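You operate a simulated robot arm through the tools that you are given. There is no shell and no other tool.

You run a simulated robot arm. Do the job below in one go: nothing can be reset, and whatever is moved stays where it is left.

Task
Stand each tile in the box slot of its colour, then push the box in line with the tile rack.
Fine: all three down in their slots before the push; push straight across, away from the aisle; drop none.
Where things are to end (x, y in the base frame): white tile box within 5 cm of [91, 25].

Only the result counts: the job must be done as asked and must still hold three seconds after the hand-in. Knocking over, shifting, dropping, spilling or breaking anything else fails it.

Robot
A 7-joint arm with a fingered hand, fixed in place. Base frame: the origin is at the foot of the arm, x ahead of it, y to its left, z up; the work surface is at about z = 76. Lengths are in cm, angles in degrees, forces in N, time in s.
Its first joint turns from -149.0 to 149.0 degrees. Payload 3.5 kg.
Tool frame: the origin (TCP) lies between the finger pads and is the grasp point; the fingertips stand 3 cm ahead of it; z points along the fingers, y is the line along which they close. The gripper opens to 10.4 cm. The gripper's body begins 3.5 cm behind the TCP. The gripper is a hand of 4 fingers: y runs from the thumb to the fingers, the wrist lies at [-1.5, -11, -18.6] in the tool frame, and closing takes about 1.5 s.
Orientation is told as [roll, pitch, yaw] about the base's x, y, z axes, in that order, counted from this pose: with the fingers straight down and the wrist toward the robot, the tool's x, y and z point along [0, 1, 0], [1, 0, 0] and [0, 0, -1] of the base frame.

Tools
- The arm moves only by the tool step_arm. Its argument "moves" is one flat list of numbers, 7 for each row, row after row: the shift along the base's x, y, z in units of 40 mm (1.0 is 40 mm), then the turn, a rotation vector about the base's x, y, z in units of 4 degrees (1.0 is 4 degrees), then the gripper command, from -1 (shut) to 1 (fully open), values between in proportion. In form: [tx, ty, tz, ax, ay, az, hand, tx, ty, tz, ax, ay, az, hand, ...]. A call has 1 to 20 rows; each row shifts and turns the commanded pose from where the row before left it. A call with a number of a shift or a turn outside -1 to 1 is refused whole. Rows are played at 5 a second. More than 5 cm and 8.6 degrees between two rows, or a gripper value outside its range, and nothing of the call is played. Where a pose cannot be reached the arm comes as near as it can. A force on the tool above 90 N (or 10 N above the force at the start of the call, whichever is more), or a blocked arm, ends the call early, and 0.2 s more pass. Each finger travels about 4.5 cm/s and halts on what it meets, pressing with about 21 N; the grip force reading is that of the motor and also rises with nothing between the fingers. The clock runs only during rows and for 0.2 s after the last one: add rows that do not move to give the fingers time. It gives the time, the measured TCP pose, the force on the tool (base axes), the opening and the grip force at its end, in the units of the frame above (readings bear some noise), with the torque about the TCP (base axes, N m) and any sound that the robot's microphone picked up.
- Cameras (640 x 400 px; columns grow to the right, rows downward): "scene" is fixed at [22.11, -50.01, 141.78]; the picture's right is [0.82, -0.58, 0.00], its down [-0.24, -0.34, -0.91] and it looks along [0.53, 0.75, -0.41] (base axes); focal length 310 px, centre (320, 200). "wrist" rides on the gripper at [6.1, -9.2, -13] in the tool frame; the picture's right is [-0.81, 0.27, -0.52], its down [-0.53, -0.71, 0.46] and it looks along [-0.24, 0.64, 0.72] (tool axes); focal length 275 px, centre (320, 200). There is no depth. A picture from a camera that has moved, and an enlarged one, comes with that camera's place and axes in the base frame and with its lens.
- camera(camera): a new picture of that camera. It takes no simulated time.
- lift_body(by): slides the trunk up (or, below 0, down) by that many cm; the arm rides with it, the base frame stays. It gives what a move gives, with no picture.
- preshape(shape): the hand has 4 fingers and takes this shape, open, in about a second: jaw (thumb against the fingers, like two jaws); tri (thumb and two fingers); tip (a fingertip pinch); poke (one finger out to press); point (the index stretched); flat (the hand flat); cup (the hand cupped); fist (a fist). The gripper value then closes the fingers along that shape, each until it touches; the sizes above hold for jaw. It gives what a move gives, with no picture.
- enlarge(camera, box): a new picture of the part [left, top, right, bottom] of that camera's present view, enlarged. It takes no simulated time.
- finish_job(): hands the job in; it is judged then, once.

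Places have to be worked out from the pictures, the camera data and where the tool is seen. Open the gripper and draw the arm clear of the work before you hand the job in, unless the task says otherwise.

The tools are called after "Emit:" as name(argument=value, ...) on one line, values as JSON. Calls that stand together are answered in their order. step_arm: Moves the arm, as the interface text tells. Its arguments: {"type":"object","properties":{"moves":{"type":"array"}},"required":["moves"]} The other tools are called the same way: lift_body (by) slides the trunk up or down; preshape (shape) gives the hand a shape; camera (camera) takes a picture; enlarge (camera, box) takes an enlarged picture of a part of a camera's view; finish_job () hands the job in.

At the start:

```text
clock: 0.0
eef_pos: [65.11, 5.74, 122.48]
ee_rot: [0.0, 0.0, 0.1]
contact_force: [-0.3, -0.8, 0.5]
torque: [0.01, 0.01, 0.02]
finger_gap: 10.38
finger_force: 0.1
shape: jaw
trunk travel left (down, up): [-50.0, 21.0]
```

scene: 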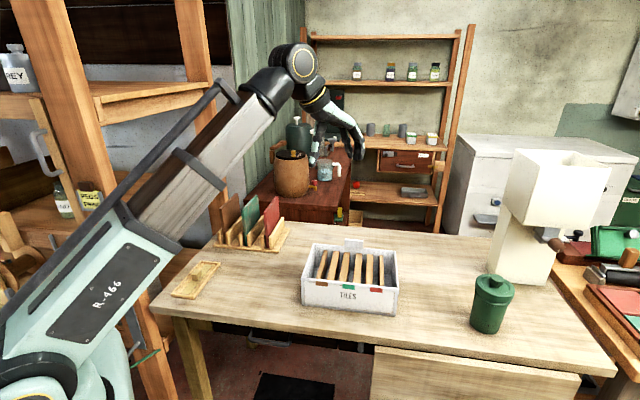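
wrist: 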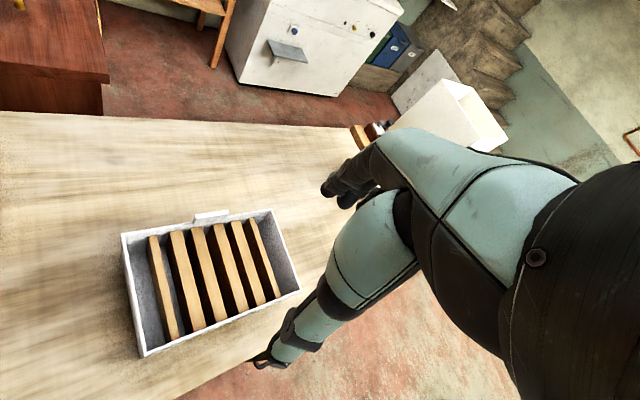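

I begin by looking closer at the box with slots and the tile rack to work out where they stand.

Emit:
enlarge(camera="scene", box=[280, 220, 420, 320])

Emit:
enlarge(camera="scene", box=[160, 180, 300, 310])

Emit:
enlarge(camera="wrist", box=[100, 180, 320, 370])

```text
4.00 times, centred on (350, 270) of scene
camera zoom: at [22.11, -50.01, 141.78], right [0.82, -0.58, 0.0], down [-0.24, -0.34, -0.91], along [0.53, 0.75, -0.41], focal length 1242 px, centre (200, -80)
```

zoom: 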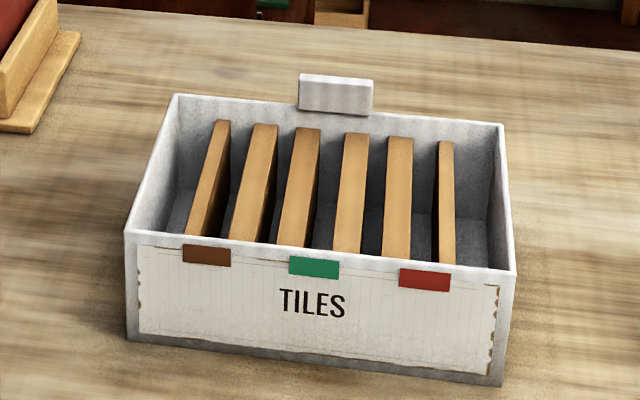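

```text
3.08 times, centred on (230, 245) of scene
camera zoom: at [22.11, -50.01, 141.78], right [0.82, -0.58, 0.0], down [-0.24, -0.34, -0.91], along [0.53, 0.75, -0.41], focal length 955 px, centre (597, 62)
```

zoom: 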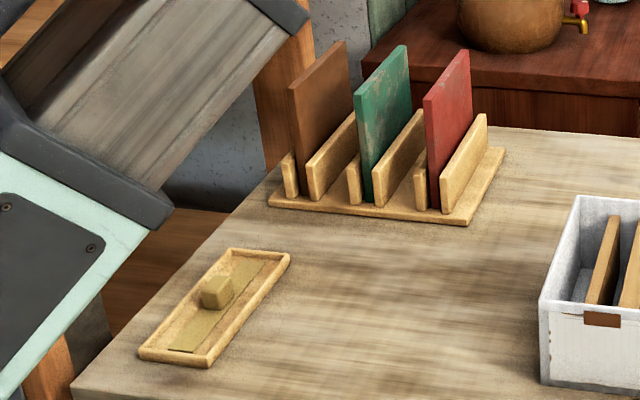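

```text
2.11 times, centred on (210, 275) of wrist
camera zoom: at [55.84, 11.89, 135.52], right [0.27, -0.81, 0.52], down [-0.71, -0.53, -0.46], along [0.64, -0.24, -0.72], focal length 580 px, centre (552, 42)
```

zoom: 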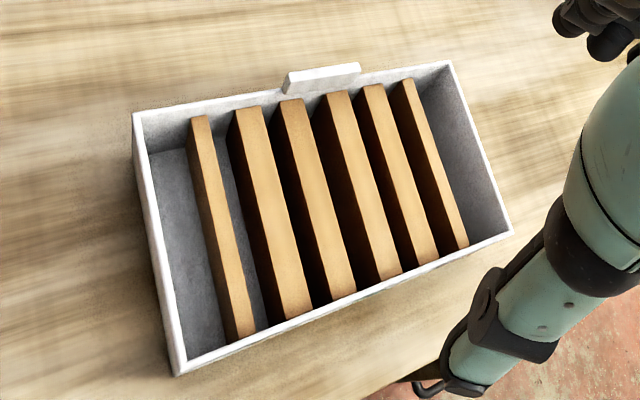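

The picture geometry puts the table at 45° to the base axes. The box centre is at about (74.6, 7.7), its top at z≈86, and the rack is around (66, 50). The tiles stand edge-on, so I turn the hand to yaw -45° while staying high, so the fingers close across the tile thickness.

Emit:
step_arm(moves=[0, 0, 0, 0, 0, -1, 1, 0, 0, 0, 0, 0, -1, 1, 0, 0, 0, 0, 0, -1, 1, 0, 0, 0, 0, 0, -1, 1, 0, 0, 0, 0, 0, -1, 1, 0, 0, 0, 0, 0, -1, 1, 0, 0, 0, 0, 0, -1, 1, 0, 0, 0, 0, 0, -1, 1, 0, 0, 0, 0, 0, -1, 1, 0, 0, 0, 0, 0, -1, 1, 0, 0, 0, 0, 0, -1, 1, 0, 0, 0, 0, 0, -0.275, 1, 0, 0, 0, 0, 0, 0, 1])

Emit:
camera(camera="scene")

Emit:
camera(camera="wrist")

```text
clock: 2.8
eef_pos: [64.94, 5.71, 122.5]
ee_rot: [0.1, 0.0, -45.1]
contact_force: [0.3, -0.2, 0.0]
torque: [-0.04, 0.05, -0.01]
finger_gap: 10.35
finger_force: 0.0
shape: jaw
trunk travel left (down, up): [-50.0, 21.0]
```

```text
taken
```

scene: 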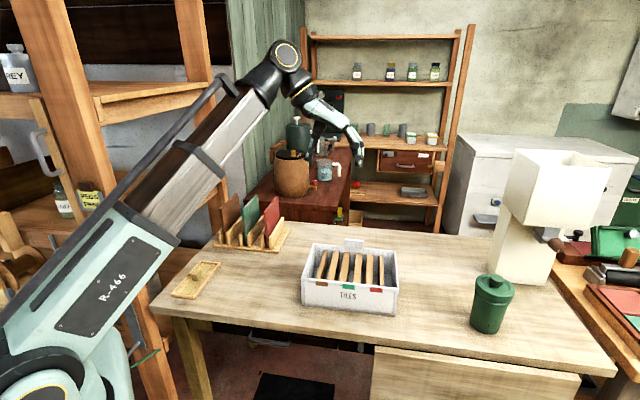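

```text
taken
camera wrist: at [62.79, 16.61, 135.54], right [-0.38, -0.77, 0.52], down [-0.88, 0.13, -0.46], along [0.28, -0.63, -0.72], focal length 275 px, centre (320, 200)
```

wrist: 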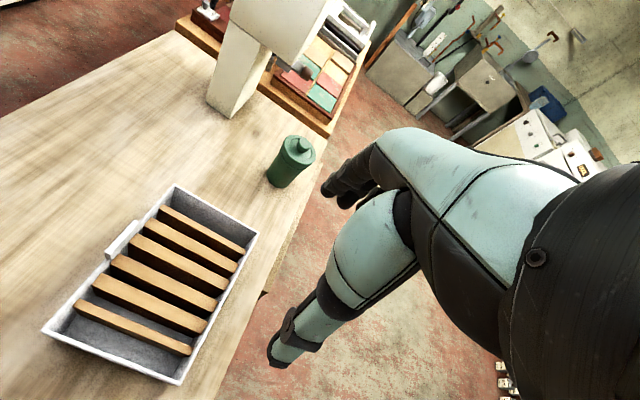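

The hand is now aligned with the box. I zoom in on the box in the wrist view to measure the slots.

Emit:
enlarge(camera="wrist", box=[30, 180, 270, 390])

```text
1.90 times, centred on (150, 285) of wrist
camera zoom: at [62.79, 16.61, 135.54], right [-0.38, -0.77, 0.52], down [-0.88, 0.13, -0.46], along [0.28, -0.63, -0.72], focal length 524 px, centre (644, 38)
```

zoom: 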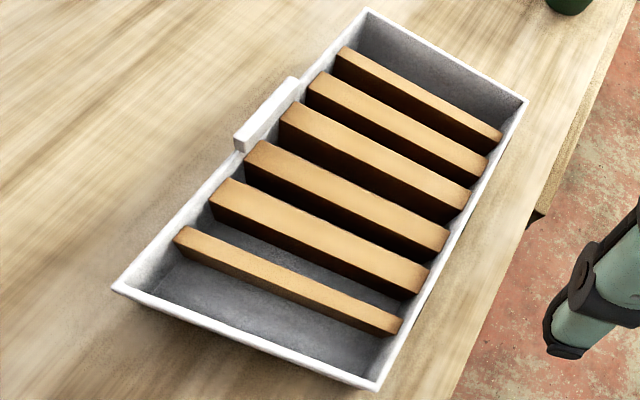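

From the zoom, the box spans about 26.6 × 18 cm, centred near (74.3, 8.0). Its coloured slots are roughly 7.5 cm apart. Next I move over the rack, staying well above the tile tops (~92), to measure the tiles with the wrist camera.

Emit:
step_arm(moves=[-0.206, 0.913, 0, 0, 0, 0, 1, -0.206, 0.913, 0, 0, 0, 0, 1, -0.206, 0.913, 0, 0, 0, 0, 1, -0.206, 0.913, 0, 0, 0, 0, 1, -0.206, 0.913, 0, 0, 0, 0, 1, -0.206, 0.913, 0, 0, 0, 0, 1, -0.206, 0.913, 0, 0, 0, 0, 1, -0.206, 0.913, 0, 0, 0, 0, 1, -0.206, 0.913, 0, 0, 0, 0, 1, -0.206, 0.913, 0, 0, 0, 0, 1, -0.206, 0.913, 0, 0, 0, 0, 1, -0.206, 0.913, 0, 0, 0, 0, 1, 0, 0, -0.75, 0, 0, 0, 1, 0, 0, -0.75, 0, 0, 0, 1, 0, 0, -0.75, 0, 0, 0, 1, 0, 0, -0.75, 0, 0, 0, 1, 0, 0, 0, 0, 0, 0, 1])

Emit:
camera(camera="scene")

Emit:
camera(camera="wrist")

```text
clock: 6.4
eef_pos: [57.83, 49.05, 107.89]
ee_rot: [0.0, 0.1, -45.0]
contact_force: [-0.2, -0.2, -0.1]
torque: [0.02, -0.03, 0.0]
finger_gap: 10.37
finger_force: 0.1
shape: jaw
out of reach, approached as far as the arm can: row 10, 11, 12
trunk travel left (down, up): [-50.0, 21.0]
```

```text
taken
```

scene: 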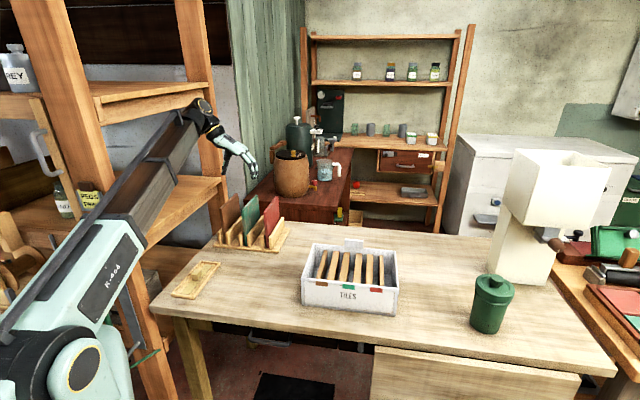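

```text
taken
camera wrist: at [55.57, 59.89, 120.95], right [-0.38, -0.77, 0.52], down [-0.88, 0.13, -0.46], along [0.28, -0.63, -0.72], focal length 275 px, centre (320, 200)
```

wrist: 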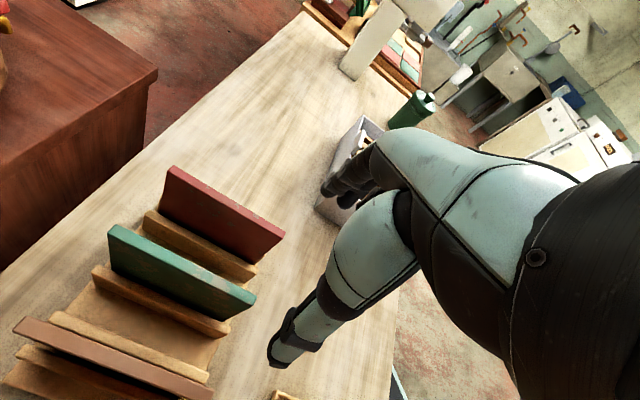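

The hand sits above the rack, with the tiles in view at lower left. I enlarge this for exact tile positions.

Emit:
enlarge(camera="wrist", box=[0, 150, 300, 400])

Emit:
enlarge(camera="scene", box=[170, 80, 310, 260])

```text
1.60 times, centred on (150, 275) of wrist
camera zoom: at [55.57, 59.89, 120.95], right [-0.38, -0.77, 0.52], down [-0.88, 0.13, -0.46], along [0.28, -0.63, -0.72], focal length 440 px, centre (592, 80)
```

zoom: 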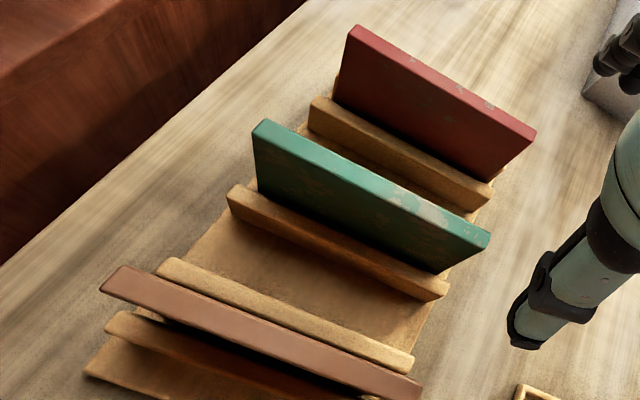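

```text
2.22 times, centred on (240, 170) of scene
camera zoom: at [22.11, -50.01, 141.78], right [0.82, -0.58, 0.0], down [-0.24, -0.34, -0.91], along [0.53, 0.75, -0.41], focal length 690 px, centre (498, 267)
```

zoom: 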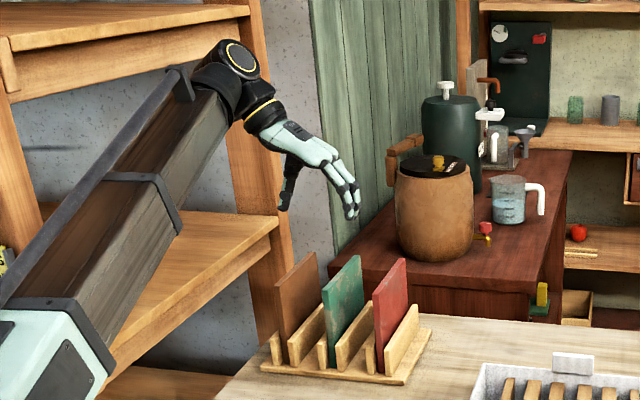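

The tiles measure as follows, along the table edge (s) and across it (t): brown s≈-2.5, green s≈5.9, red s≈14.3, all with t≈82.2 and tops at z≈92. The arm is nearly stretched here and a shelf stands to the left, so I shift right and raise the trunk for more reach.

Emit:
step_arm(moves=[0.85, -0.85, 0, 0, 0, 0, 1, 0.85, -0.85, 0, 0, 0, 0, 1, 0.85, -0.85, 0, 0, 0, 0, 1, 0, 0, 0, 0, 0, 0, 1])

Emit:
lift_body(by=15)

Emit:
camera(camera="scene")

```text
clock: 7.4
eef_pos: [68.0, 38.96, 108.04]
ee_rot: [0.0, 0.0, -45.1]
contact_force: [0.7, 0.1, 0.3]
torque: [-0.02, 0.0, -0.02]
finger_gap: 10.37
finger_force: 0.0
shape: jaw
trunk travel left (down, up): [-50.0, 21.0]
```

```text
clock: 9.2
eef_pos: [68.06, 39.12, 123.0]
ee_rot: [0.0, -0.1, -45.1]
contact_force: [-0.1, -0.1, -0.1]
torque: [0.03, -0.02, -0.01]
finger_gap: 10.4
finger_force: 0.1
shape: jaw
trunk travel left (down, up): [-65.0, 6.0]
```

```text
taken
```

scene: 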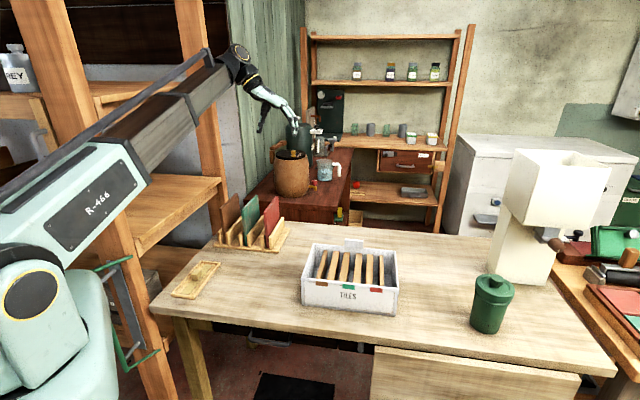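

Now TCP is at about s=20.5, t=75.8. I move above the red tile (68.3, 48.05), partly close the fingers to 6.5 cm, and descend to z≈100, still above the tile tops, to check alignment.

Emit:
step_arm(moves=[0.0175, 0.744, 0, 0, 0, 0, 0.25, 0.0175, 0.744, 0, 0, 0, 0, 0.25, 0.0175, 0.744, 0, 0, 0, 0, 0.25, 0, 0, -0.821, 0, 0, 0, 0.25, 0, 0, -0.821, 0, 0, 0, 0.25, 0, 0, -0.821, 0, 0, 0, 0.25, 0, 0, -0.821, 0, 0, 0, 0.25, 0, 0, -0.821, 0, 0, 0, 0.25, 0, 0, -0.821, 0, 0, 0, 0.25, 0, 0, -0.821, 0, 0, 0, 0.25, 0, 0, 0, 0, 0, 0, 0.25, 0, 0, 0, 0, 0, 0, 0.25])

Emit:
camera(camera="wrist")

Emit:
enlarge(camera="scene", box=[170, 100, 330, 260])

```text
clock: 11.8
eef_pos: [68.49, 48.29, 99.92]
ee_rot: [0.0, 0.0, -45.1]
contact_force: [-0.1, 0.8, 0.2]
torque: [0.02, 0.0, 0.02]
finger_gap: 6.55
finger_force: 0.0
shape: jaw
trunk travel left (down, up): [-65.0, 6.0]
```

```text
taken
camera wrist: at [66.34, 59.17, 113.03], right [-0.38, -0.77, 0.52], down [-0.88, 0.13, -0.46], along [0.28, -0.63, -0.72], focal length 275 px, centre (320, 200)
```

wrist: 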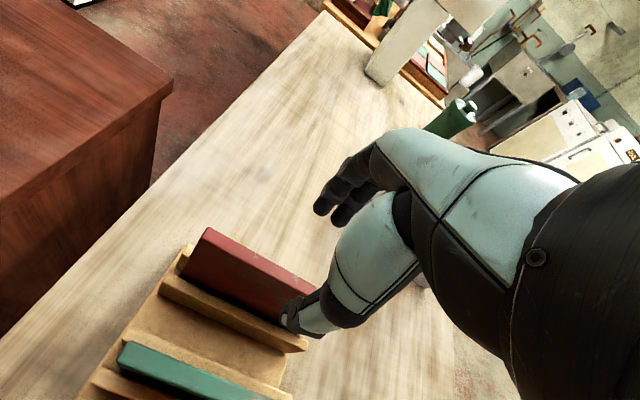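

```text
2.50 times, centred on (250, 180) of scene
camera zoom: at [22.11, -50.01, 141.78], right [0.82, -0.58, 0.0], down [-0.24, -0.34, -0.91], along [0.53, 0.75, -0.41], focal length 776 px, centre (495, 250)
```

zoom: 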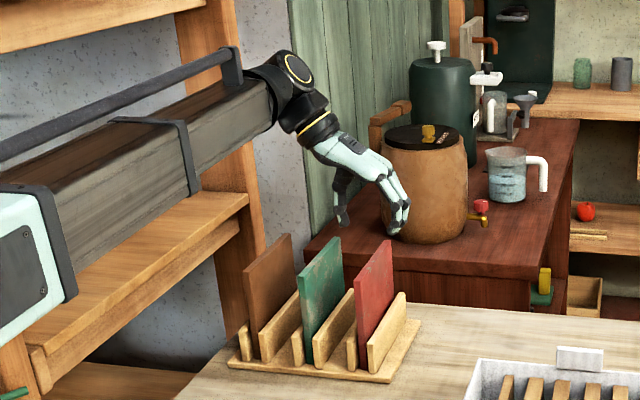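

The fingers look roughly centred over the red tile, but I want a finer check of lateral offset before descending, so I zoom both views.

Emit:
enlarge(camera="scene", box=[220, 150, 290, 260])

Emit:
enlarge(camera="wrist", box=[100, 130, 420, 400])

```text
3.64 times, centred on (255, 205) of scene
camera zoom: at [22.11, -50.01, 141.78], right [0.82, -0.58, 0.0], down [-0.24, -0.34, -0.91], along [0.53, 0.75, -0.41], focal length 1129 px, centre (556, 182)
```

zoom: 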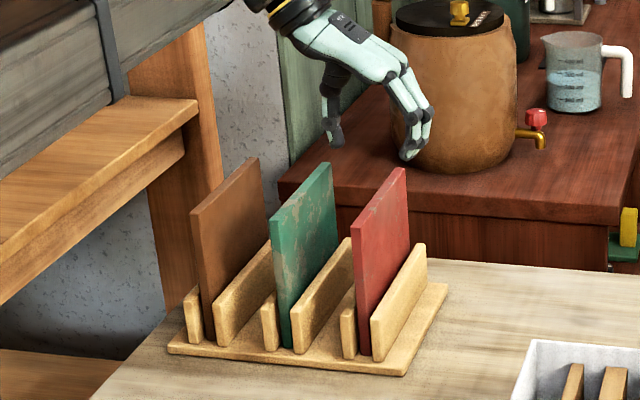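

```text
1.48 times, centred on (260, 265) of wrist
camera zoom: at [66.34, 59.17, 113.03], right [-0.38, -0.77, 0.52], down [-0.88, 0.13, -0.46], along [0.28, -0.63, -0.72], focal length 408 px, centre (409, 104)
```

zoom: 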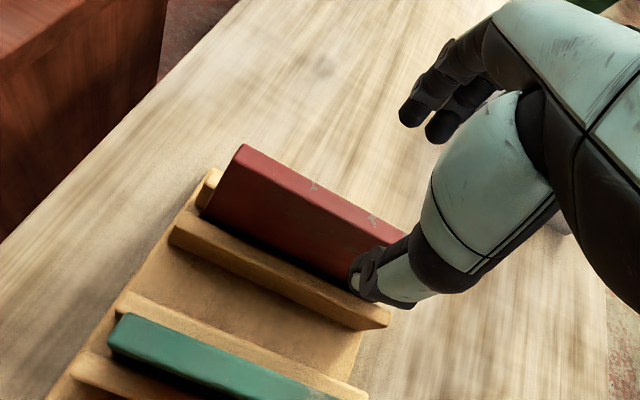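

The hand is centred within half a centimetre of the red tile, whose top is at z≈91.8 and s≈14.6. I nudge 0.3 cm right, go down so the fingertips straddle the top 4.5 cm, and check before closing.

Emit:
step_arm(moves=[0.05, -0.05, -0.6, 0, 0, 0, 0.25, 0, 0, -0.6, 0, 0, 0, 0.25, 0, 0, -0.6, 0, 0, 0, 0.25, 0, 0, -0.6, 0, 0, 0, 0.25, 0, 0, 0, 0, 0, 0, 0.25])

Emit:
enlarge(camera="scene", box=[220, 150, 290, 260])

Emit:
camera(camera="wrist")

```text
clock: 12.9
eef_pos: [68.27, 47.85, 90.27]
ee_rot: [0.0, 0.0, -45.2]
contact_force: [-0.4, -0.1, 0.1]
torque: [0.01, 0.0, 0.01]
finger_gap: 6.53
finger_force: 0.1
shape: jaw
trunk travel left (down, up): [-65.0, 6.0]
```

```text
3.64 times, centred on (255, 205) of scene
camera zoom: at [22.11, -50.01, 141.78], right [0.82, -0.58, 0.0], down [-0.24, -0.34, -0.91], along [0.53, 0.75, -0.41], focal length 1129 px, centre (556, 182)
```

zoom: 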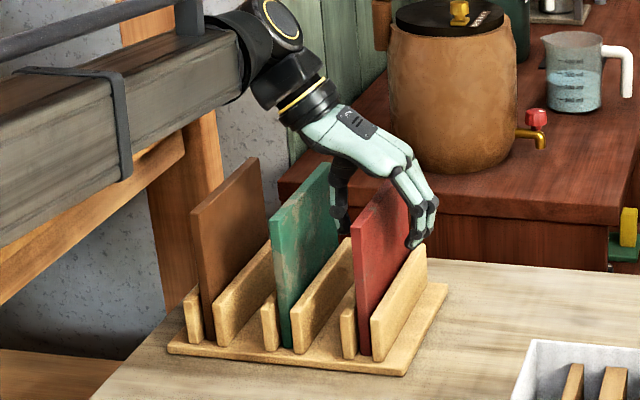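

```text
taken
camera wrist: at [66.14, 58.72, 103.3], right [-0.38, -0.77, 0.52], down [-0.88, 0.13, -0.46], along [0.28, -0.63, -0.72], focal length 275 px, centre (320, 200)
```

wrist: 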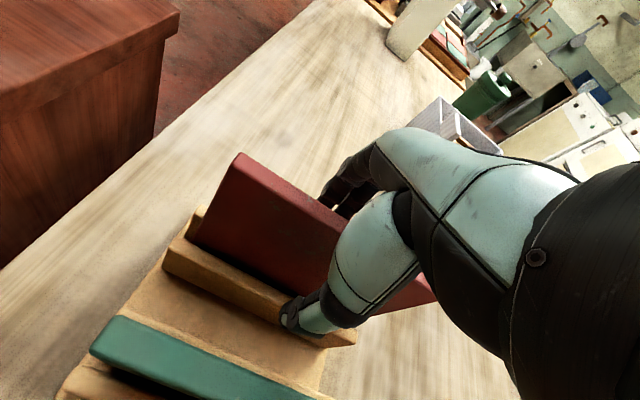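

The thumb is between green and red, the fingers right of red, and no contact forces show. I close on the tile.

Emit:
step_arm(moves=[0, 0, 0, 0, 0, 0, -1, 0, 0, 0, 0, 0, 0, -1, 0, 0, 0, 0, 0, 0, -1, 0, 0, 0, 0, 0, 0, -1, 0, 0, 0, 0, 0, 0, -1, 0, 0, 0, 0, 0, 0, -1, 0, 0, 0, 0, 0, 0, -1, 0, 0, 0, 0, 0, 0, -1])

Emit:
enlarge(camera="scene", box=[220, 150, 290, 260])

Emit:
camera(camera="wrist")

```text
clock: 14.8
eef_pos: [68.37, 47.83, 90.29]
ee_rot: [0.0, -0.1, -45.1]
contact_force: [-0.6, -1.0, 0.4]
torque: [-0.03, 0.02, 0.02]
finger_gap: 0.62
finger_force: 21.0
shape: jaw
trunk travel left (down, up): [-65.0, 6.0]
```

```text
3.64 times, centred on (255, 205) of scene
camera zoom: at [22.11, -50.01, 141.78], right [0.82, -0.58, 0.0], down [-0.24, -0.34, -0.91], along [0.53, 0.75, -0.41], focal length 1129 px, centre (556, 182)
```

zoom: 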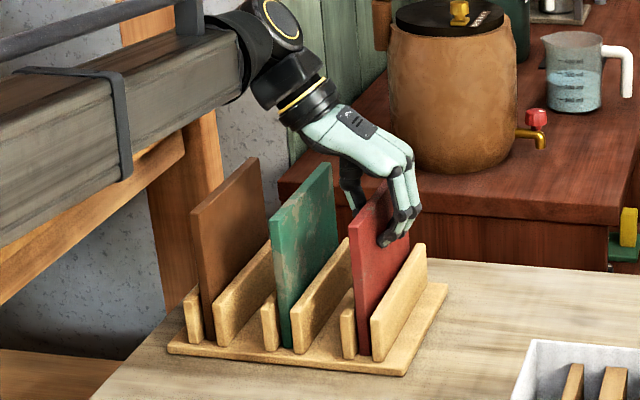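

```text
taken
camera wrist: at [66.14, 58.72, 103.31], right [-0.38, -0.77, 0.52], down [-0.88, 0.13, -0.46], along [0.28, -0.63, -0.72], focal length 275 px, centre (320, 200)
```

wrist: 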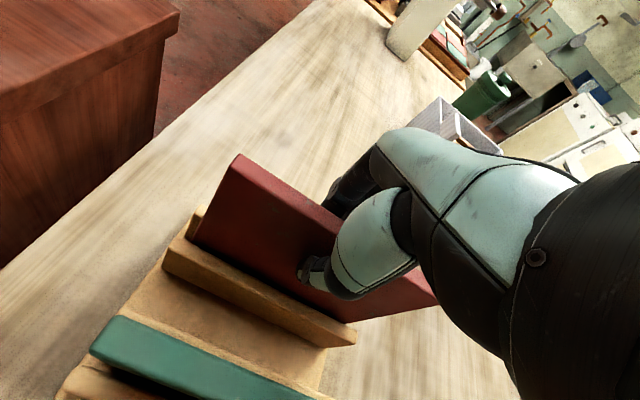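

Grip is firm at 21 N with a 0.6 cm gap. I lift slowly by 4 cm first and check that the tile comes free without dragging the rack.

Emit:
step_arm(moves=[0, 0, 0.2, 0, 0, 0, -1, 0, 0, 0.2, 0, 0, 0, -1, 0, 0, 0.2, 0, 0, 0, -1, 0, 0, 0.2, 0, 0, 0, -1, 0, 0, 0.2, 0, 0, 0, -1, 0, 0, 0, 0, 0, 0, -1])

Emit:
enlarge(camera="scene", box=[220, 150, 290, 260])

```text
clock: 16.1
eef_pos: [68.17, 47.71, 94.39]
ee_rot: [0.0, 0.0, -45.1]
contact_force: [0.0, -0.1, -5.6]
torque: [0.0, -0.02, 0.04]
finger_gap: 0.61
finger_force: 21.3
shape: jaw
trunk travel left (down, up): [-65.0, 6.0]
```

```text
3.64 times, centred on (255, 205) of scene
camera zoom: at [22.11, -50.01, 141.78], right [0.82, -0.58, 0.0], down [-0.24, -0.34, -0.91], along [0.53, 0.75, -0.41], focal length 1129 px, centre (556, 182)
```

zoom: 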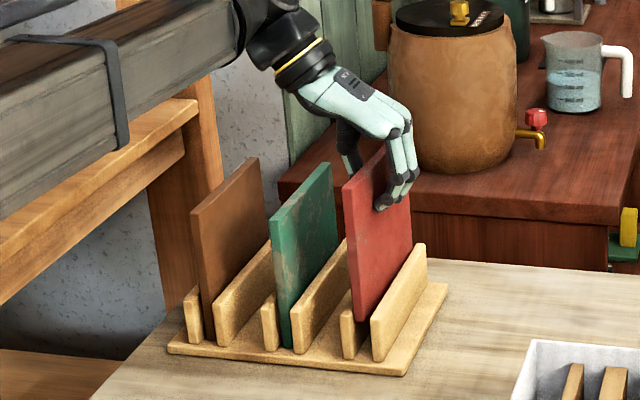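

Red is rising freely at about 5.6 N and the rack is undisturbed. I raise it to z≈104.5, so its bottom is at ~91, and carry it over the red slot at about (79.6, 2.7).

Emit:
step_arm(moves=[0, 0, 0.5, 0, 0, 0, -1, 0, 0, 0.5, 0, 0, 0, -1, 0, 0, 0.5, 0, 0, 0, -1, 0, 0, 0.5, 0, 0, 0, -1, 0, 0, 0.5, 0, 0, 0, -1, 0, 0, 0, 0, 0, 0, -1])

Emit:
step_arm(moves=[0.1786, -0.7033, 0, 0, 0, 0, -1, 0.1786, -0.7033, 0, 0, 0, 0, -1, 0.1786, -0.7033, 0, 0, 0, 0, -1, 0.1786, -0.7033, 0, 0, 0, 0, -1, 0.1786, -0.7033, 0, 0, 0, 0, -1, 0.1786, -0.7033, 0, 0, 0, 0, -1, 0.1786, -0.7033, 0, 0, 0, 0, -1, 0.1786, -0.7033, 0, 0, 0, 0, -1, 0.1786, -0.7033, 0, 0, 0, 0, -1, 0.1786, -0.7033, 0, 0, 0, 0, -1, 0.1786, -0.7033, 0, 0, 0, 0, -1, 0.1786, -0.7033, 0, 0, 0, 0, -1, 0.1786, -0.7033, 0, 0, 0, 0, -1, 0.1786, -0.7033, 0, 0, 0, 0, -1, 0.1786, -0.7033, 0, 0, 0, 0, -1, 0.1786, -0.7033, 0, 0, 0, 0, -1, 0, 0, 0, 0, 0, 0, -1])

Emit:
camera(camera="wrist")

Emit:
enlarge(camera="scene", box=[270, 150, 430, 320])

```text
clock: 17.6
eef_pos: [68.23, 47.91, 104.21]
ee_rot: [-0.1, 0.0, -45.1]
contact_force: [0.3, 0.1, -4.1]
torque: [-0.03, -0.04, 0.01]
finger_gap: 0.6
finger_force: 21.3
shape: jaw
trunk travel left (down, up): [-65.0, 6.0]
```

```text
clock: 21.1
eef_pos: [79.77, 2.99, 104.41]
ee_rot: [0.0, 0.0, -45.1]
contact_force: [0.4, -0.2, -3.1]
torque: [-0.01, 0.01, 0.02]
finger_gap: 0.6
finger_force: 21.3
shape: jaw
trunk travel left (down, up): [-65.0, 6.0]
```

```text
taken
camera wrist: at [77.6, 13.82, 117.52], right [-0.38, -0.77, 0.52], down [-0.88, 0.13, -0.46], along [0.28, -0.63, -0.72], focal length 275 px, centre (320, 200)
```

wrist: 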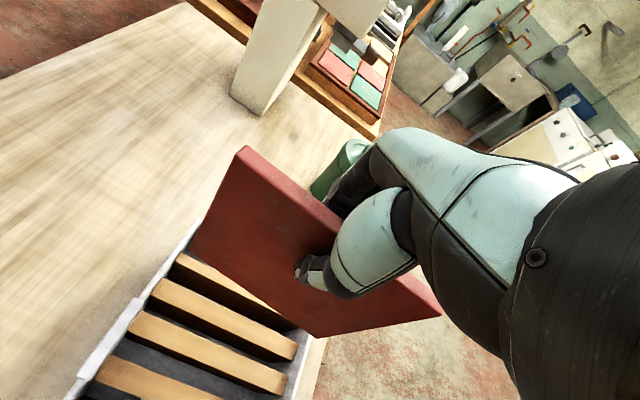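

```text
2.35 times, centred on (350, 235) of scene
camera zoom: at [22.11, -50.01, 141.78], right [0.82, -0.58, 0.0], down [-0.24, -0.34, -0.91], along [0.53, 0.75, -0.41], focal length 730 px, centre (249, 118)
```

zoom: 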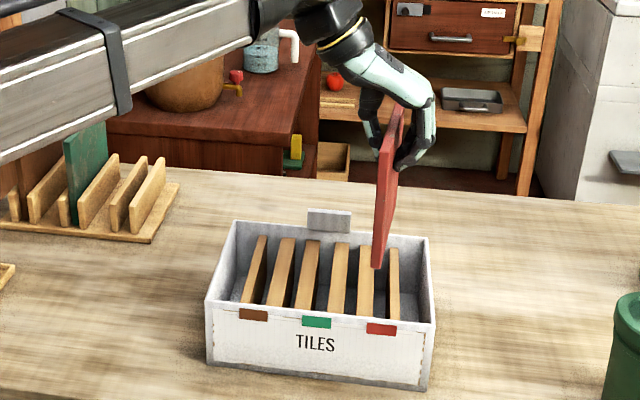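

Red hangs vertically above the box's right side. I zoom both views to compare the tile's bottom edge with the red slot.

Emit:
enlarge(camera="wrist", box=[60, 130, 380, 400])

Emit:
enlarge(camera="scene", box=[330, 190, 420, 300])

```text
1.48 times, centred on (220, 265) of wrist
camera zoom: at [77.6, 13.82, 117.52], right [-0.38, -0.77, 0.52], down [-0.88, 0.13, -0.46], along [0.28, -0.63, -0.72], focal length 408 px, centre (468, 104)
```

zoom: 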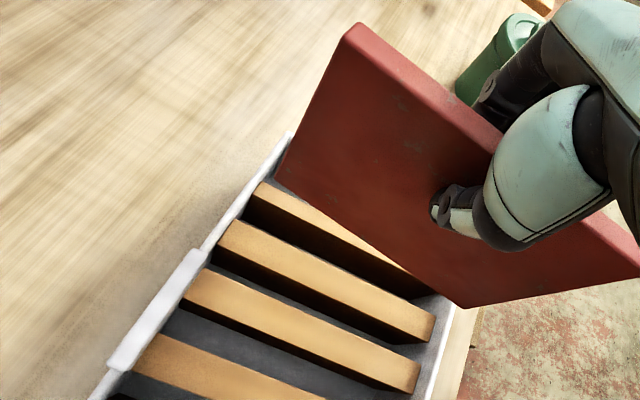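

```text
3.64 times, centred on (375, 245) of scene
camera zoom: at [22.11, -50.01, 141.78], right [0.82, -0.58, 0.0], down [-0.24, -0.34, -0.91], along [0.53, 0.75, -0.41], focal length 1129 px, centre (120, 36)
```

zoom: 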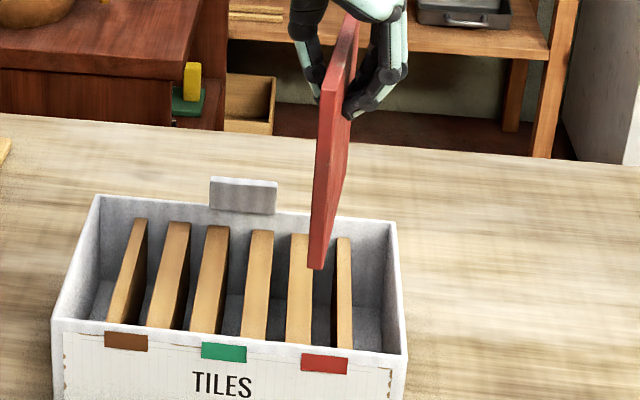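

In the wrist view the tile is yawed about 8° relative to the slots, because the finger line is not exactly square. Its centre sits at TCP, and the slot centre is at s≈54.2. I rotate the hand +8.4° about vertical and re-measure.

Emit:
step_arm(moves=[0, 0, 0, 0, 0, 0.7, -1, 0, 0, 0, 0, 0, 0.7, -1, 0, 0, 0, 0, 0, 0.7, -1, 0, 0, 0, 0, 0, 0, -1])

Emit:
enlarge(camera="wrist", box=[60, 130, 380, 400])

Emit:
enlarge(camera="scene", box=[330, 190, 420, 300])

```text
clock: 22.1
eef_pos: [79.82, 2.86, 104.44]
ee_rot: [0.0, 0.0, -36.8]
contact_force: [-0.2, -0.2, -3.7]
torque: [0.0, -0.01, -0.02]
finger_gap: 0.57
finger_force: 20.2
shape: jaw
trunk travel left (down, up): [-65.0, 6.0]
```

```text
1.48 times, centred on (220, 265) of wrist
camera zoom: at [76.03, 13.31, 117.54], right [-0.26, -0.81, 0.52], down [-0.89, 0.0, -0.46], along [0.37, -0.58, -0.72], focal length 408 px, centre (468, 104)
```

zoom: 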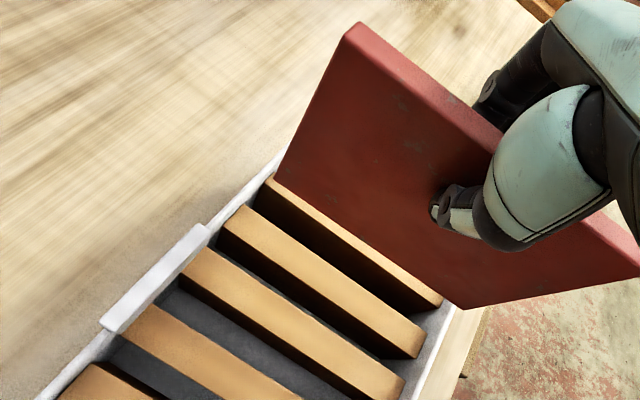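

```text
3.64 times, centred on (375, 245) of scene
camera zoom: at [22.11, -50.01, 141.78], right [0.82, -0.58, 0.0], down [-0.24, -0.34, -0.91], along [0.53, 0.75, -0.41], focal length 1129 px, centre (120, 36)
```

zoom: 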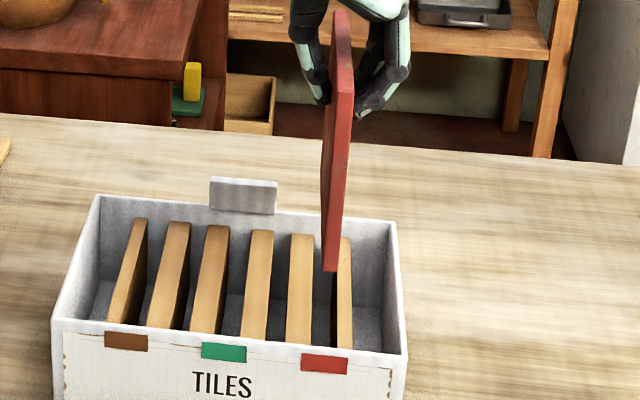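

The tile is now parallel to the slots. I zoom closer for the last lateral check before lowering.

Emit:
enlarge(camera="wrist", box=[180, 220, 380, 370])

Emit:
enlarge(camera="scene", box=[365, 240, 415, 300])

```text
2.67 times, centred on (280, 295) of wrist
camera zoom: at [76.03, 13.31, 117.54], right [-0.26, -0.81, 0.52], down [-0.89, 0.0, -0.46], along [0.37, -0.58, -0.72], focal length 734 px, centre (427, -53)
```

zoom: 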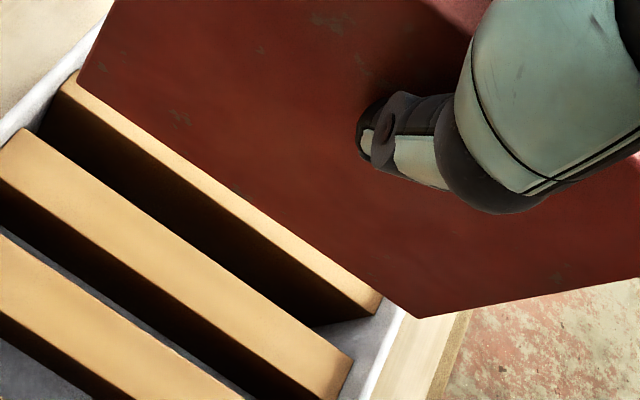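

```text
6.67 times, centred on (390, 270) of scene
camera zoom: at [22.11, -50.01, 141.78], right [0.82, -0.58, 0.0], down [-0.24, -0.34, -0.91], along [0.53, 0.75, -0.41], focal length 2069 px, centre (-147, -267)
```

zoom: 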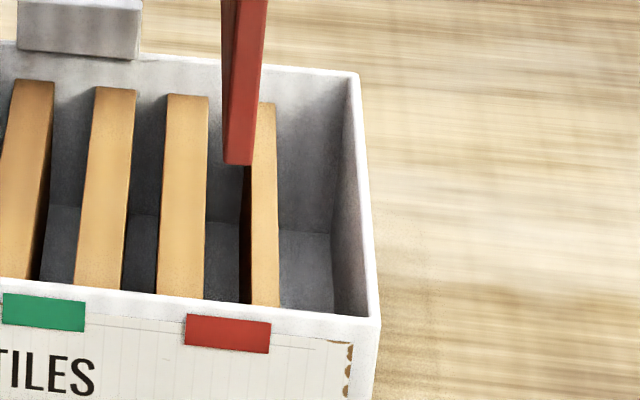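

Both views put the tile within about 1 mm of the slot centre. I lower to just above the divider tops and look again.

Emit:
step_arm(moves=[-0.012, -0.04, -0.375, 0, 0, 0, -1, 0, 0, -0.375, 0, 0, 0, -1, 0, 0, -0.375, 0, 0, 0, -1, 0, 0, -0.375, 0, 0, 0, -1, 0, 0, 0, 0, 0, 0, -1])

Emit:
enlarge(camera="wrist", box=[180, 220, 380, 370])

Emit:
enlarge(camera="scene", box=[365, 240, 415, 300])

```text
clock: 23.4
eef_pos: [79.71, 2.63, 98.35]
ee_rot: [0.0, 0.0, -36.7]
contact_force: [-0.6, 0.4, -3.7]
torque: [-0.02, -0.02, -0.01]
finger_gap: 0.62
finger_force: 20.6
shape: jaw
trunk travel left (down, up): [-65.0, 6.0]
```

```text
2.67 times, centred on (280, 295) of wrist
camera zoom: at [76.01, 13.1, 111.4], right [-0.26, -0.81, 0.52], down [-0.89, 0.0, -0.46], along [0.37, -0.58, -0.72], focal length 734 px, centre (427, -53)
```

zoom: 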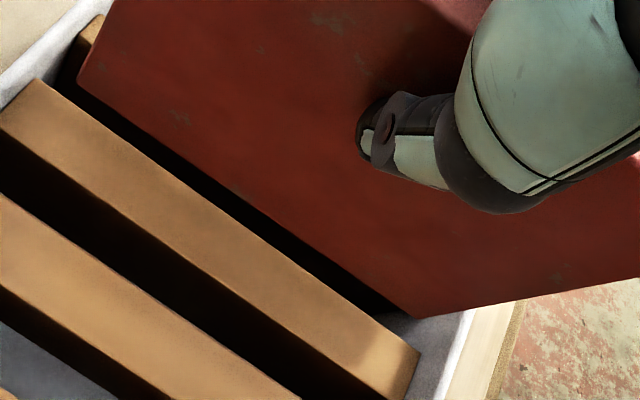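

```text
6.67 times, centred on (390, 270) of scene
camera zoom: at [22.11, -50.01, 141.78], right [0.82, -0.58, 0.0], down [-0.24, -0.34, -0.91], along [0.53, 0.75, -0.41], focal length 2069 px, centre (-147, -267)
```

zoom: 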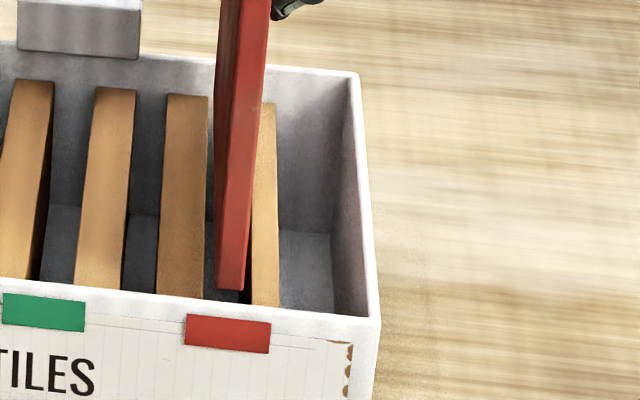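

The tile bottom sits right in the middle of the red slot. I lower it into the slot, watching the force.

Emit:
step_arm(moves=[0, 0, -0.2, 0, 0, 0, -1, 0, 0, -0.2, 0, 0, 0, -1, 0, 0, -0.2, 0, 0, 0, -1, 0, 0, -0.2, 0, 0, 0, -1, 0, 0, -0.2, 0, 0, 0, -1])

Emit:
enlarge(camera="scene", box=[350, 200, 420, 300])

```text
clock: 24.6
eef_pos: [79.61, 2.42, 94.38]
ee_rot: [0.0, -0.1, -36.8]
contact_force: [0.0, -0.5, -3.2]
torque: [-0.03, 0.02, 0.0]
finger_gap: 0.6
finger_force: 21.1
shape: jaw
trunk travel left (down, up): [-65.0, 6.0]
```

```text
4.00 times, centred on (385, 250) of scene
camera zoom: at [22.11, -50.01, 141.78], right [0.82, -0.58, 0.0], down [-0.24, -0.34, -0.91], along [0.53, 0.75, -0.41], focal length 1242 px, centre (60, 0)
```

zoom: 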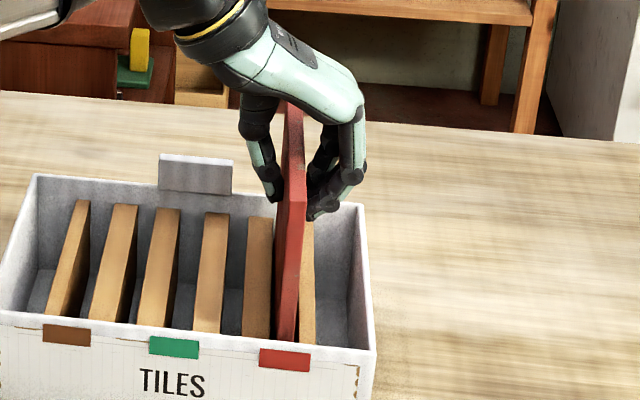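

No contact so far. I continue down another 3 cm, then finer.

Emit:
step_arm(moves=[0, 0, -0.15, 0, 0, 0, -1, 0, 0, -0.15, 0, 0, 0, -1, 0, 0, -0.15, 0, 0, 0, -1, 0, 0, -0.15, 0, 0, 0, -1, 0, 0, -0.15, 0, 0, 0, -1, 0, 0, 0, 0, 0, 0, -1])

Emit:
enlarge(camera="scene", box=[350, 200, 420, 300])

```text
clock: 25.9
eef_pos: [79.61, 2.53, 91.27]
ee_rot: [0.0, 0.0, -36.7]
contact_force: [-0.2, 0.1, -3.8]
torque: [-0.01, -0.02, -0.03]
finger_gap: 0.59
finger_force: 21.5
shape: jaw
trunk travel left (down, up): [-65.0, 6.0]
```

```text
4.00 times, centred on (385, 250) of scene
camera zoom: at [22.11, -50.01, 141.78], right [0.82, -0.58, 0.0], down [-0.24, -0.34, -0.91], along [0.53, 0.75, -0.41], focal length 1242 px, centre (60, 0)
```

zoom: 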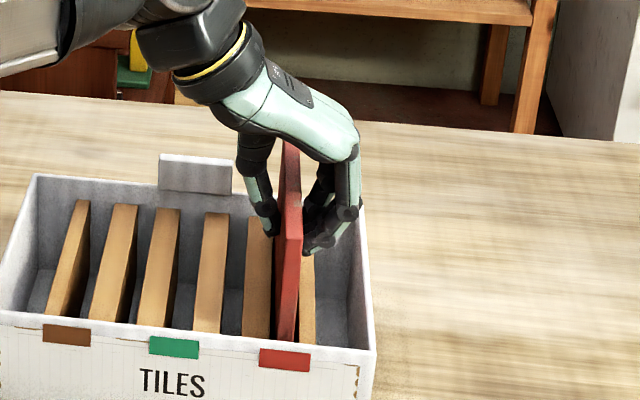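

Still hanging free at TCP z=91.3. I go down in 0.3 cm steps until the force shows the tile is resting.

Emit:
step_arm(moves=[0, 0, -0.08, 0, 0, 0, -1, 0, 0, -0.08, 0, 0, 0, -1, 0, 0, -0.08, 0, 0, 0, -1, 0, 0, 0, 0, 0, 0, -1])

```text
clock: 26.9
eef_pos: [79.74, 2.72, 90.38]
ee_rot: [-0.1, 0.0, -36.7]
contact_force: [0.7, -0.2, -3.1]
torque: [0.03, -0.01, 0.0]
finger_gap: 0.58
finger_force: 21.0
shape: jaw
trunk travel left (down, up): [-65.0, 6.0]
```

Emit:
step_arm(moves=[0, 0, -0.06, 0, 0, 0, -1, 0, 0, -0.06, 0, 0, 0, -1, 0, 0, 0, 0, 0, 0, -1])

Emit:
enlarge(camera="scene", box=[350, 200, 420, 300])

```text
clock: 27.8
eef_pos: [79.73, 2.77, 89.93]
ee_rot: [0.0, 0.0, -36.7]
contact_force: [-0.5, 0.4, -3.6]
torque: [0.05, 0.0, -0.01]
finger_gap: 0.6
finger_force: 20.6
shape: jaw
trunk travel left (down, up): [-65.0, 6.0]
```

```text
4.00 times, centred on (385, 250) of scene
camera zoom: at [22.11, -50.01, 141.78], right [0.82, -0.58, 0.0], down [-0.24, -0.34, -0.91], along [0.53, 0.75, -0.41], focal length 1242 px, centre (60, 0)
```

zoom: 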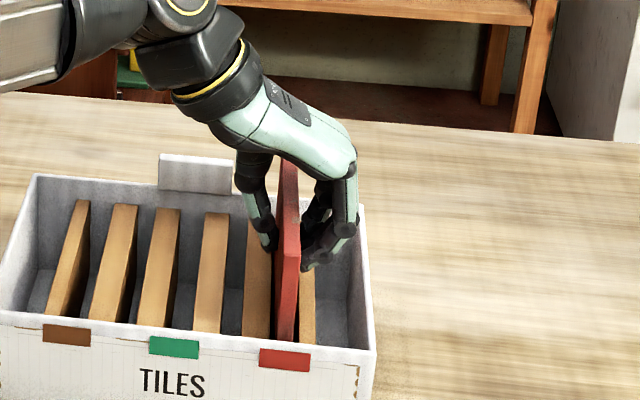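

Force is still -3.6 N, so the tile hangs freely, with the fingertips ~3 cm above the divider tops. I lower another 0.8 cm.

Emit:
step_arm(moves=[0, 0, -0.05, 0, 0, 0, -1, 0, 0, -0.05, 0, 0, 0, -1, 0, 0, -0.05, 0, 0, 0, -1, 0, 0, -0.05, 0, 0, 0, -1, 0, 0, 0, 0, 0, 0, -1])

Emit:
enlarge(camera="scene", box=[350, 200, 420, 300])

```text
clock: 28.9
eef_pos: [79.62, 2.85, 89.38]
ee_rot: [0.1, -0.2, -36.7]
contact_force: [4.1, 1.5, 30.9]
torque: [0.01, -0.06, 0.06]
finger_gap: 0.79
finger_force: 21.1
shape: jaw
trunk travel left (down, up): [-65.0, 6.0]
```

```text
4.00 times, centred on (385, 250) of scene
camera zoom: at [22.11, -50.01, 141.78], right [0.82, -0.58, 0.0], down [-0.24, -0.34, -0.91], along [0.53, 0.75, -0.41], focal length 1242 px, centre (60, 0)
```

zoom: 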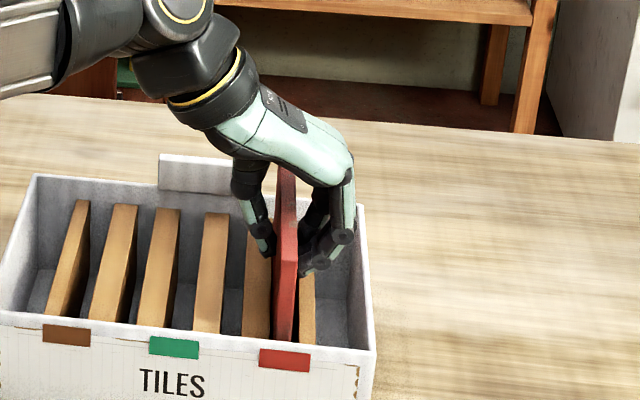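

The force jumped to +31 N at TCP z=89.4, so the tile is standing on the box floor. I ease up slightly to unload, then open the fingers to about 5 cm.

Emit:
step_arm(moves=[0, 0, 0.07, 0, 0, 0, -1, 0, 0, 0, 0, 0, 0, -1, 0, 0, 0, 0, 0, 0, -0.6, 0, 0, 0, 0, 0, 0, -0.3, 0, 0, 0, 0, 0, 0, -0.05, 0, 0, 0, 0, 0, 0, -0.05, 0, 0, 0, 0, 0, 0, -0.05])

Emit:
enlarge(camera="scene", box=[350, 200, 420, 300])

Emit:
camera(camera="wrist")

```text
clock: 30.6
eef_pos: [79.64, 2.74, 89.29]
ee_rot: [0.1, 0.1, -36.7]
contact_force: [0.3, -0.9, -0.6]
torque: [0.0, 0.02, -0.02]
finger_gap: 4.87
finger_force: 0.2
shape: jaw
trunk travel left (down, up): [-65.0, 6.0]
```

```text
4.00 times, centred on (385, 250) of scene
camera zoom: at [22.11, -50.01, 141.78], right [0.82, -0.58, 0.0], down [-0.24, -0.34, -0.91], along [0.53, 0.75, -0.41], focal length 1242 px, centre (60, 0)
```

zoom: 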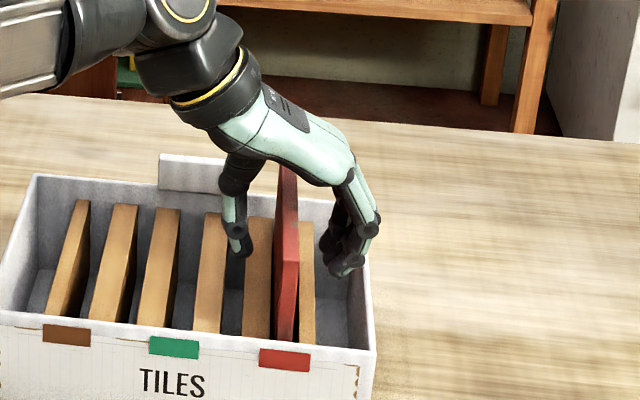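

```text
taken
camera wrist: at [75.91, 13.13, 102.48], right [-0.26, -0.81, 0.52], down [-0.89, 0.0, -0.46], along [0.37, -0.58, -0.72], focal length 275 px, centre (320, 200)
```

wrist: 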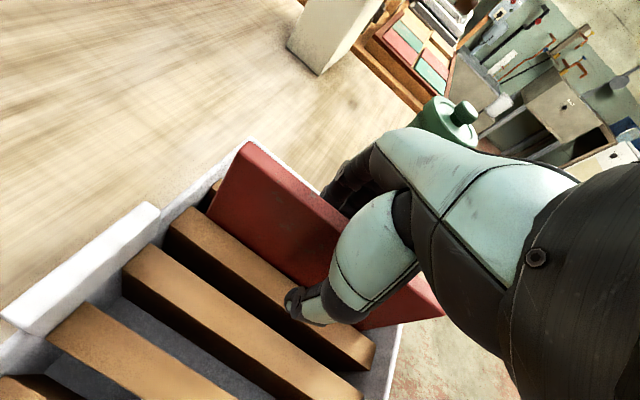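

Red stands in its slot, released. I rise straight up, then back off to a free spot over the table between rack and box.

Emit:
step_arm(moves=[0, 0, 0.4, 0, 0, 0, -0.05, 0, 0, 0.6, 0, 0, 0, -0.05, 0, 0, 0.8, 0, 0, 0, -0.05, 0, 0, 0.8, 0, 0, 0, -0.05, 0, 0, 0.8, 0, 0, 0, -0.05, 0, 0, 0.8, 0, 0, 0, -0.05, 0, 0, 0.5, 0, 0, 0, -0.05, 0, 0, 0, 0, 0, 0, -0.05])

Emit:
camera(camera="scene")

Emit:
camera(camera="wrist")

```text
clock: 32.4
eef_pos: [79.77, 2.7, 108.09]
ee_rot: [-0.1, 0.0, -36.6]
contact_force: [0.2, 0.5, 0.6]
torque: [-0.01, 0.02, -0.03]
finger_gap: 4.9
finger_force: 0.0
shape: jaw
trunk travel left (down, up): [-65.0, 6.0]
```

```text
taken
```

scene: 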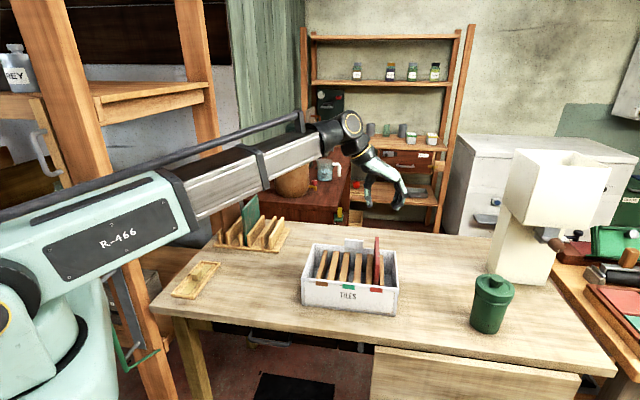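

```text
taken
camera wrist: at [75.99, 13.2, 121.24], right [-0.26, -0.81, 0.52], down [-0.89, 0.0, -0.46], along [0.37, -0.58, -0.72], focal length 275 px, centre (320, 200)
```

wrist: 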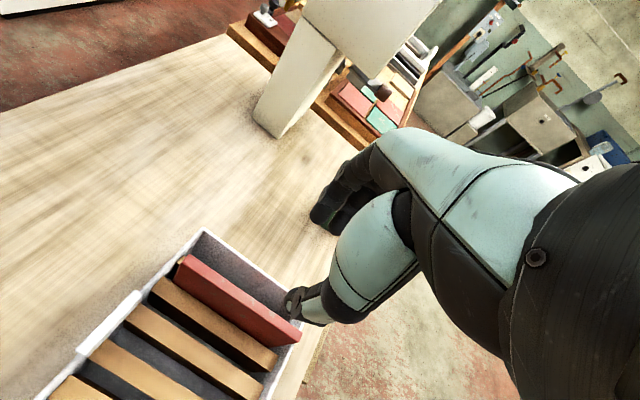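

Red stands properly in its slot. I move to a free spot at about (67, 32) and turn the hand halfway (+90°), so I can see the shelf on the left and test whether the reversed hand orientation is reachable for the leftmost tile.

Emit:
step_arm(moves=[-0.349, 0.809, 0, 0, 0, 1, -0.05, -0.349, 0.809, 0, 0, 0, 1, -0.05, -0.349, 0.809, 0, 0, 0, 1, -0.05, -0.349, 0.809, 0, 0, 0, 1, -0.05, -0.349, 0.809, 0, 0, 0, 1, -0.05, -0.349, 0.809, 0, 0, 0, 1, -0.05, -0.349, 0.809, 0, 0, 0, 1, -0.05, -0.349, 0.809, 0, 0, 0, 1, -0.05, -0.349, 0.809, 0, 0, 0, 1, -0.05, 0, 0, 0, 0, 0, 1, -0.05, 0, 0, 0, 0, 0, 1, -0.05, 0, 0, 0, 0, 0, 1, -0.05, 0, 0, 0, 0, 0, 1, -0.05, 0, 0, 0, 0, 0, 1, -0.05, 0, 0, 0, 0, 0, 1, -0.05, 0, 0, 0, 0, 0, 1, -0.05, 0, 0, 0, 0, 0, 1, -0.05, 0, 0, 0, 0, 0, 1, -0.05, 0, 0, 0, 0, 0, 1, -0.05, 0, 0, 0, 0, 0, 1, -0.05])

Emit:
camera(camera="scene")

Emit:
camera(camera="wrist")

```text
clock: 36.5
eef_pos: [67.11, 31.8, 108.33]
ee_rot: [0.1, 0.1, 43.4]
contact_force: [0.6, -0.6, -0.9]
torque: [0.01, 0.0, 0.02]
finger_gap: 4.89
finger_force: 0.1
shape: jaw
trunk travel left (down, up): [-65.0, 6.0]
```

```text
taken
```

scene: 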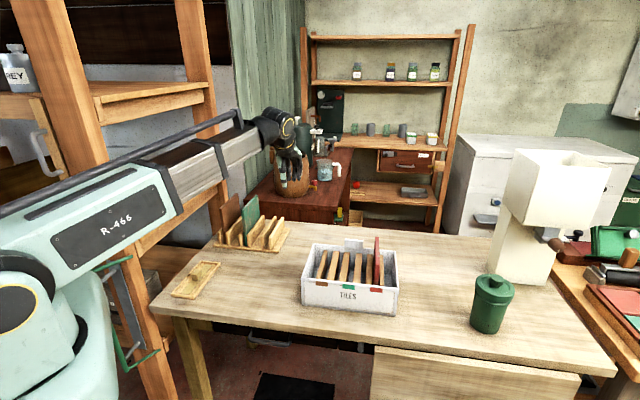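

```text
taken
camera wrist: at [56.13, 29.99, 121.35], right [0.76, -0.4, 0.52], down [-0.15, -0.88, -0.46], along [0.64, 0.27, -0.72], focal length 275 px, centre (320, 200)
```

wrist: 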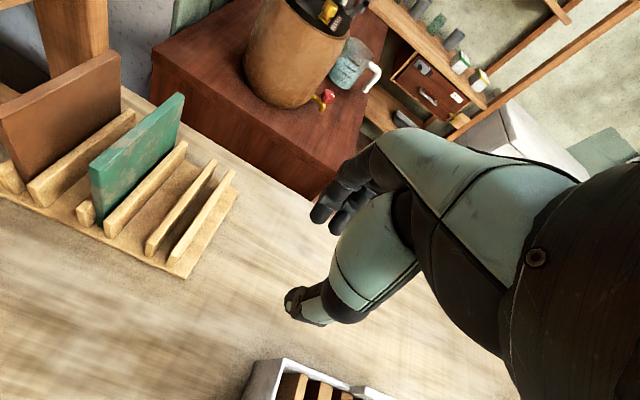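

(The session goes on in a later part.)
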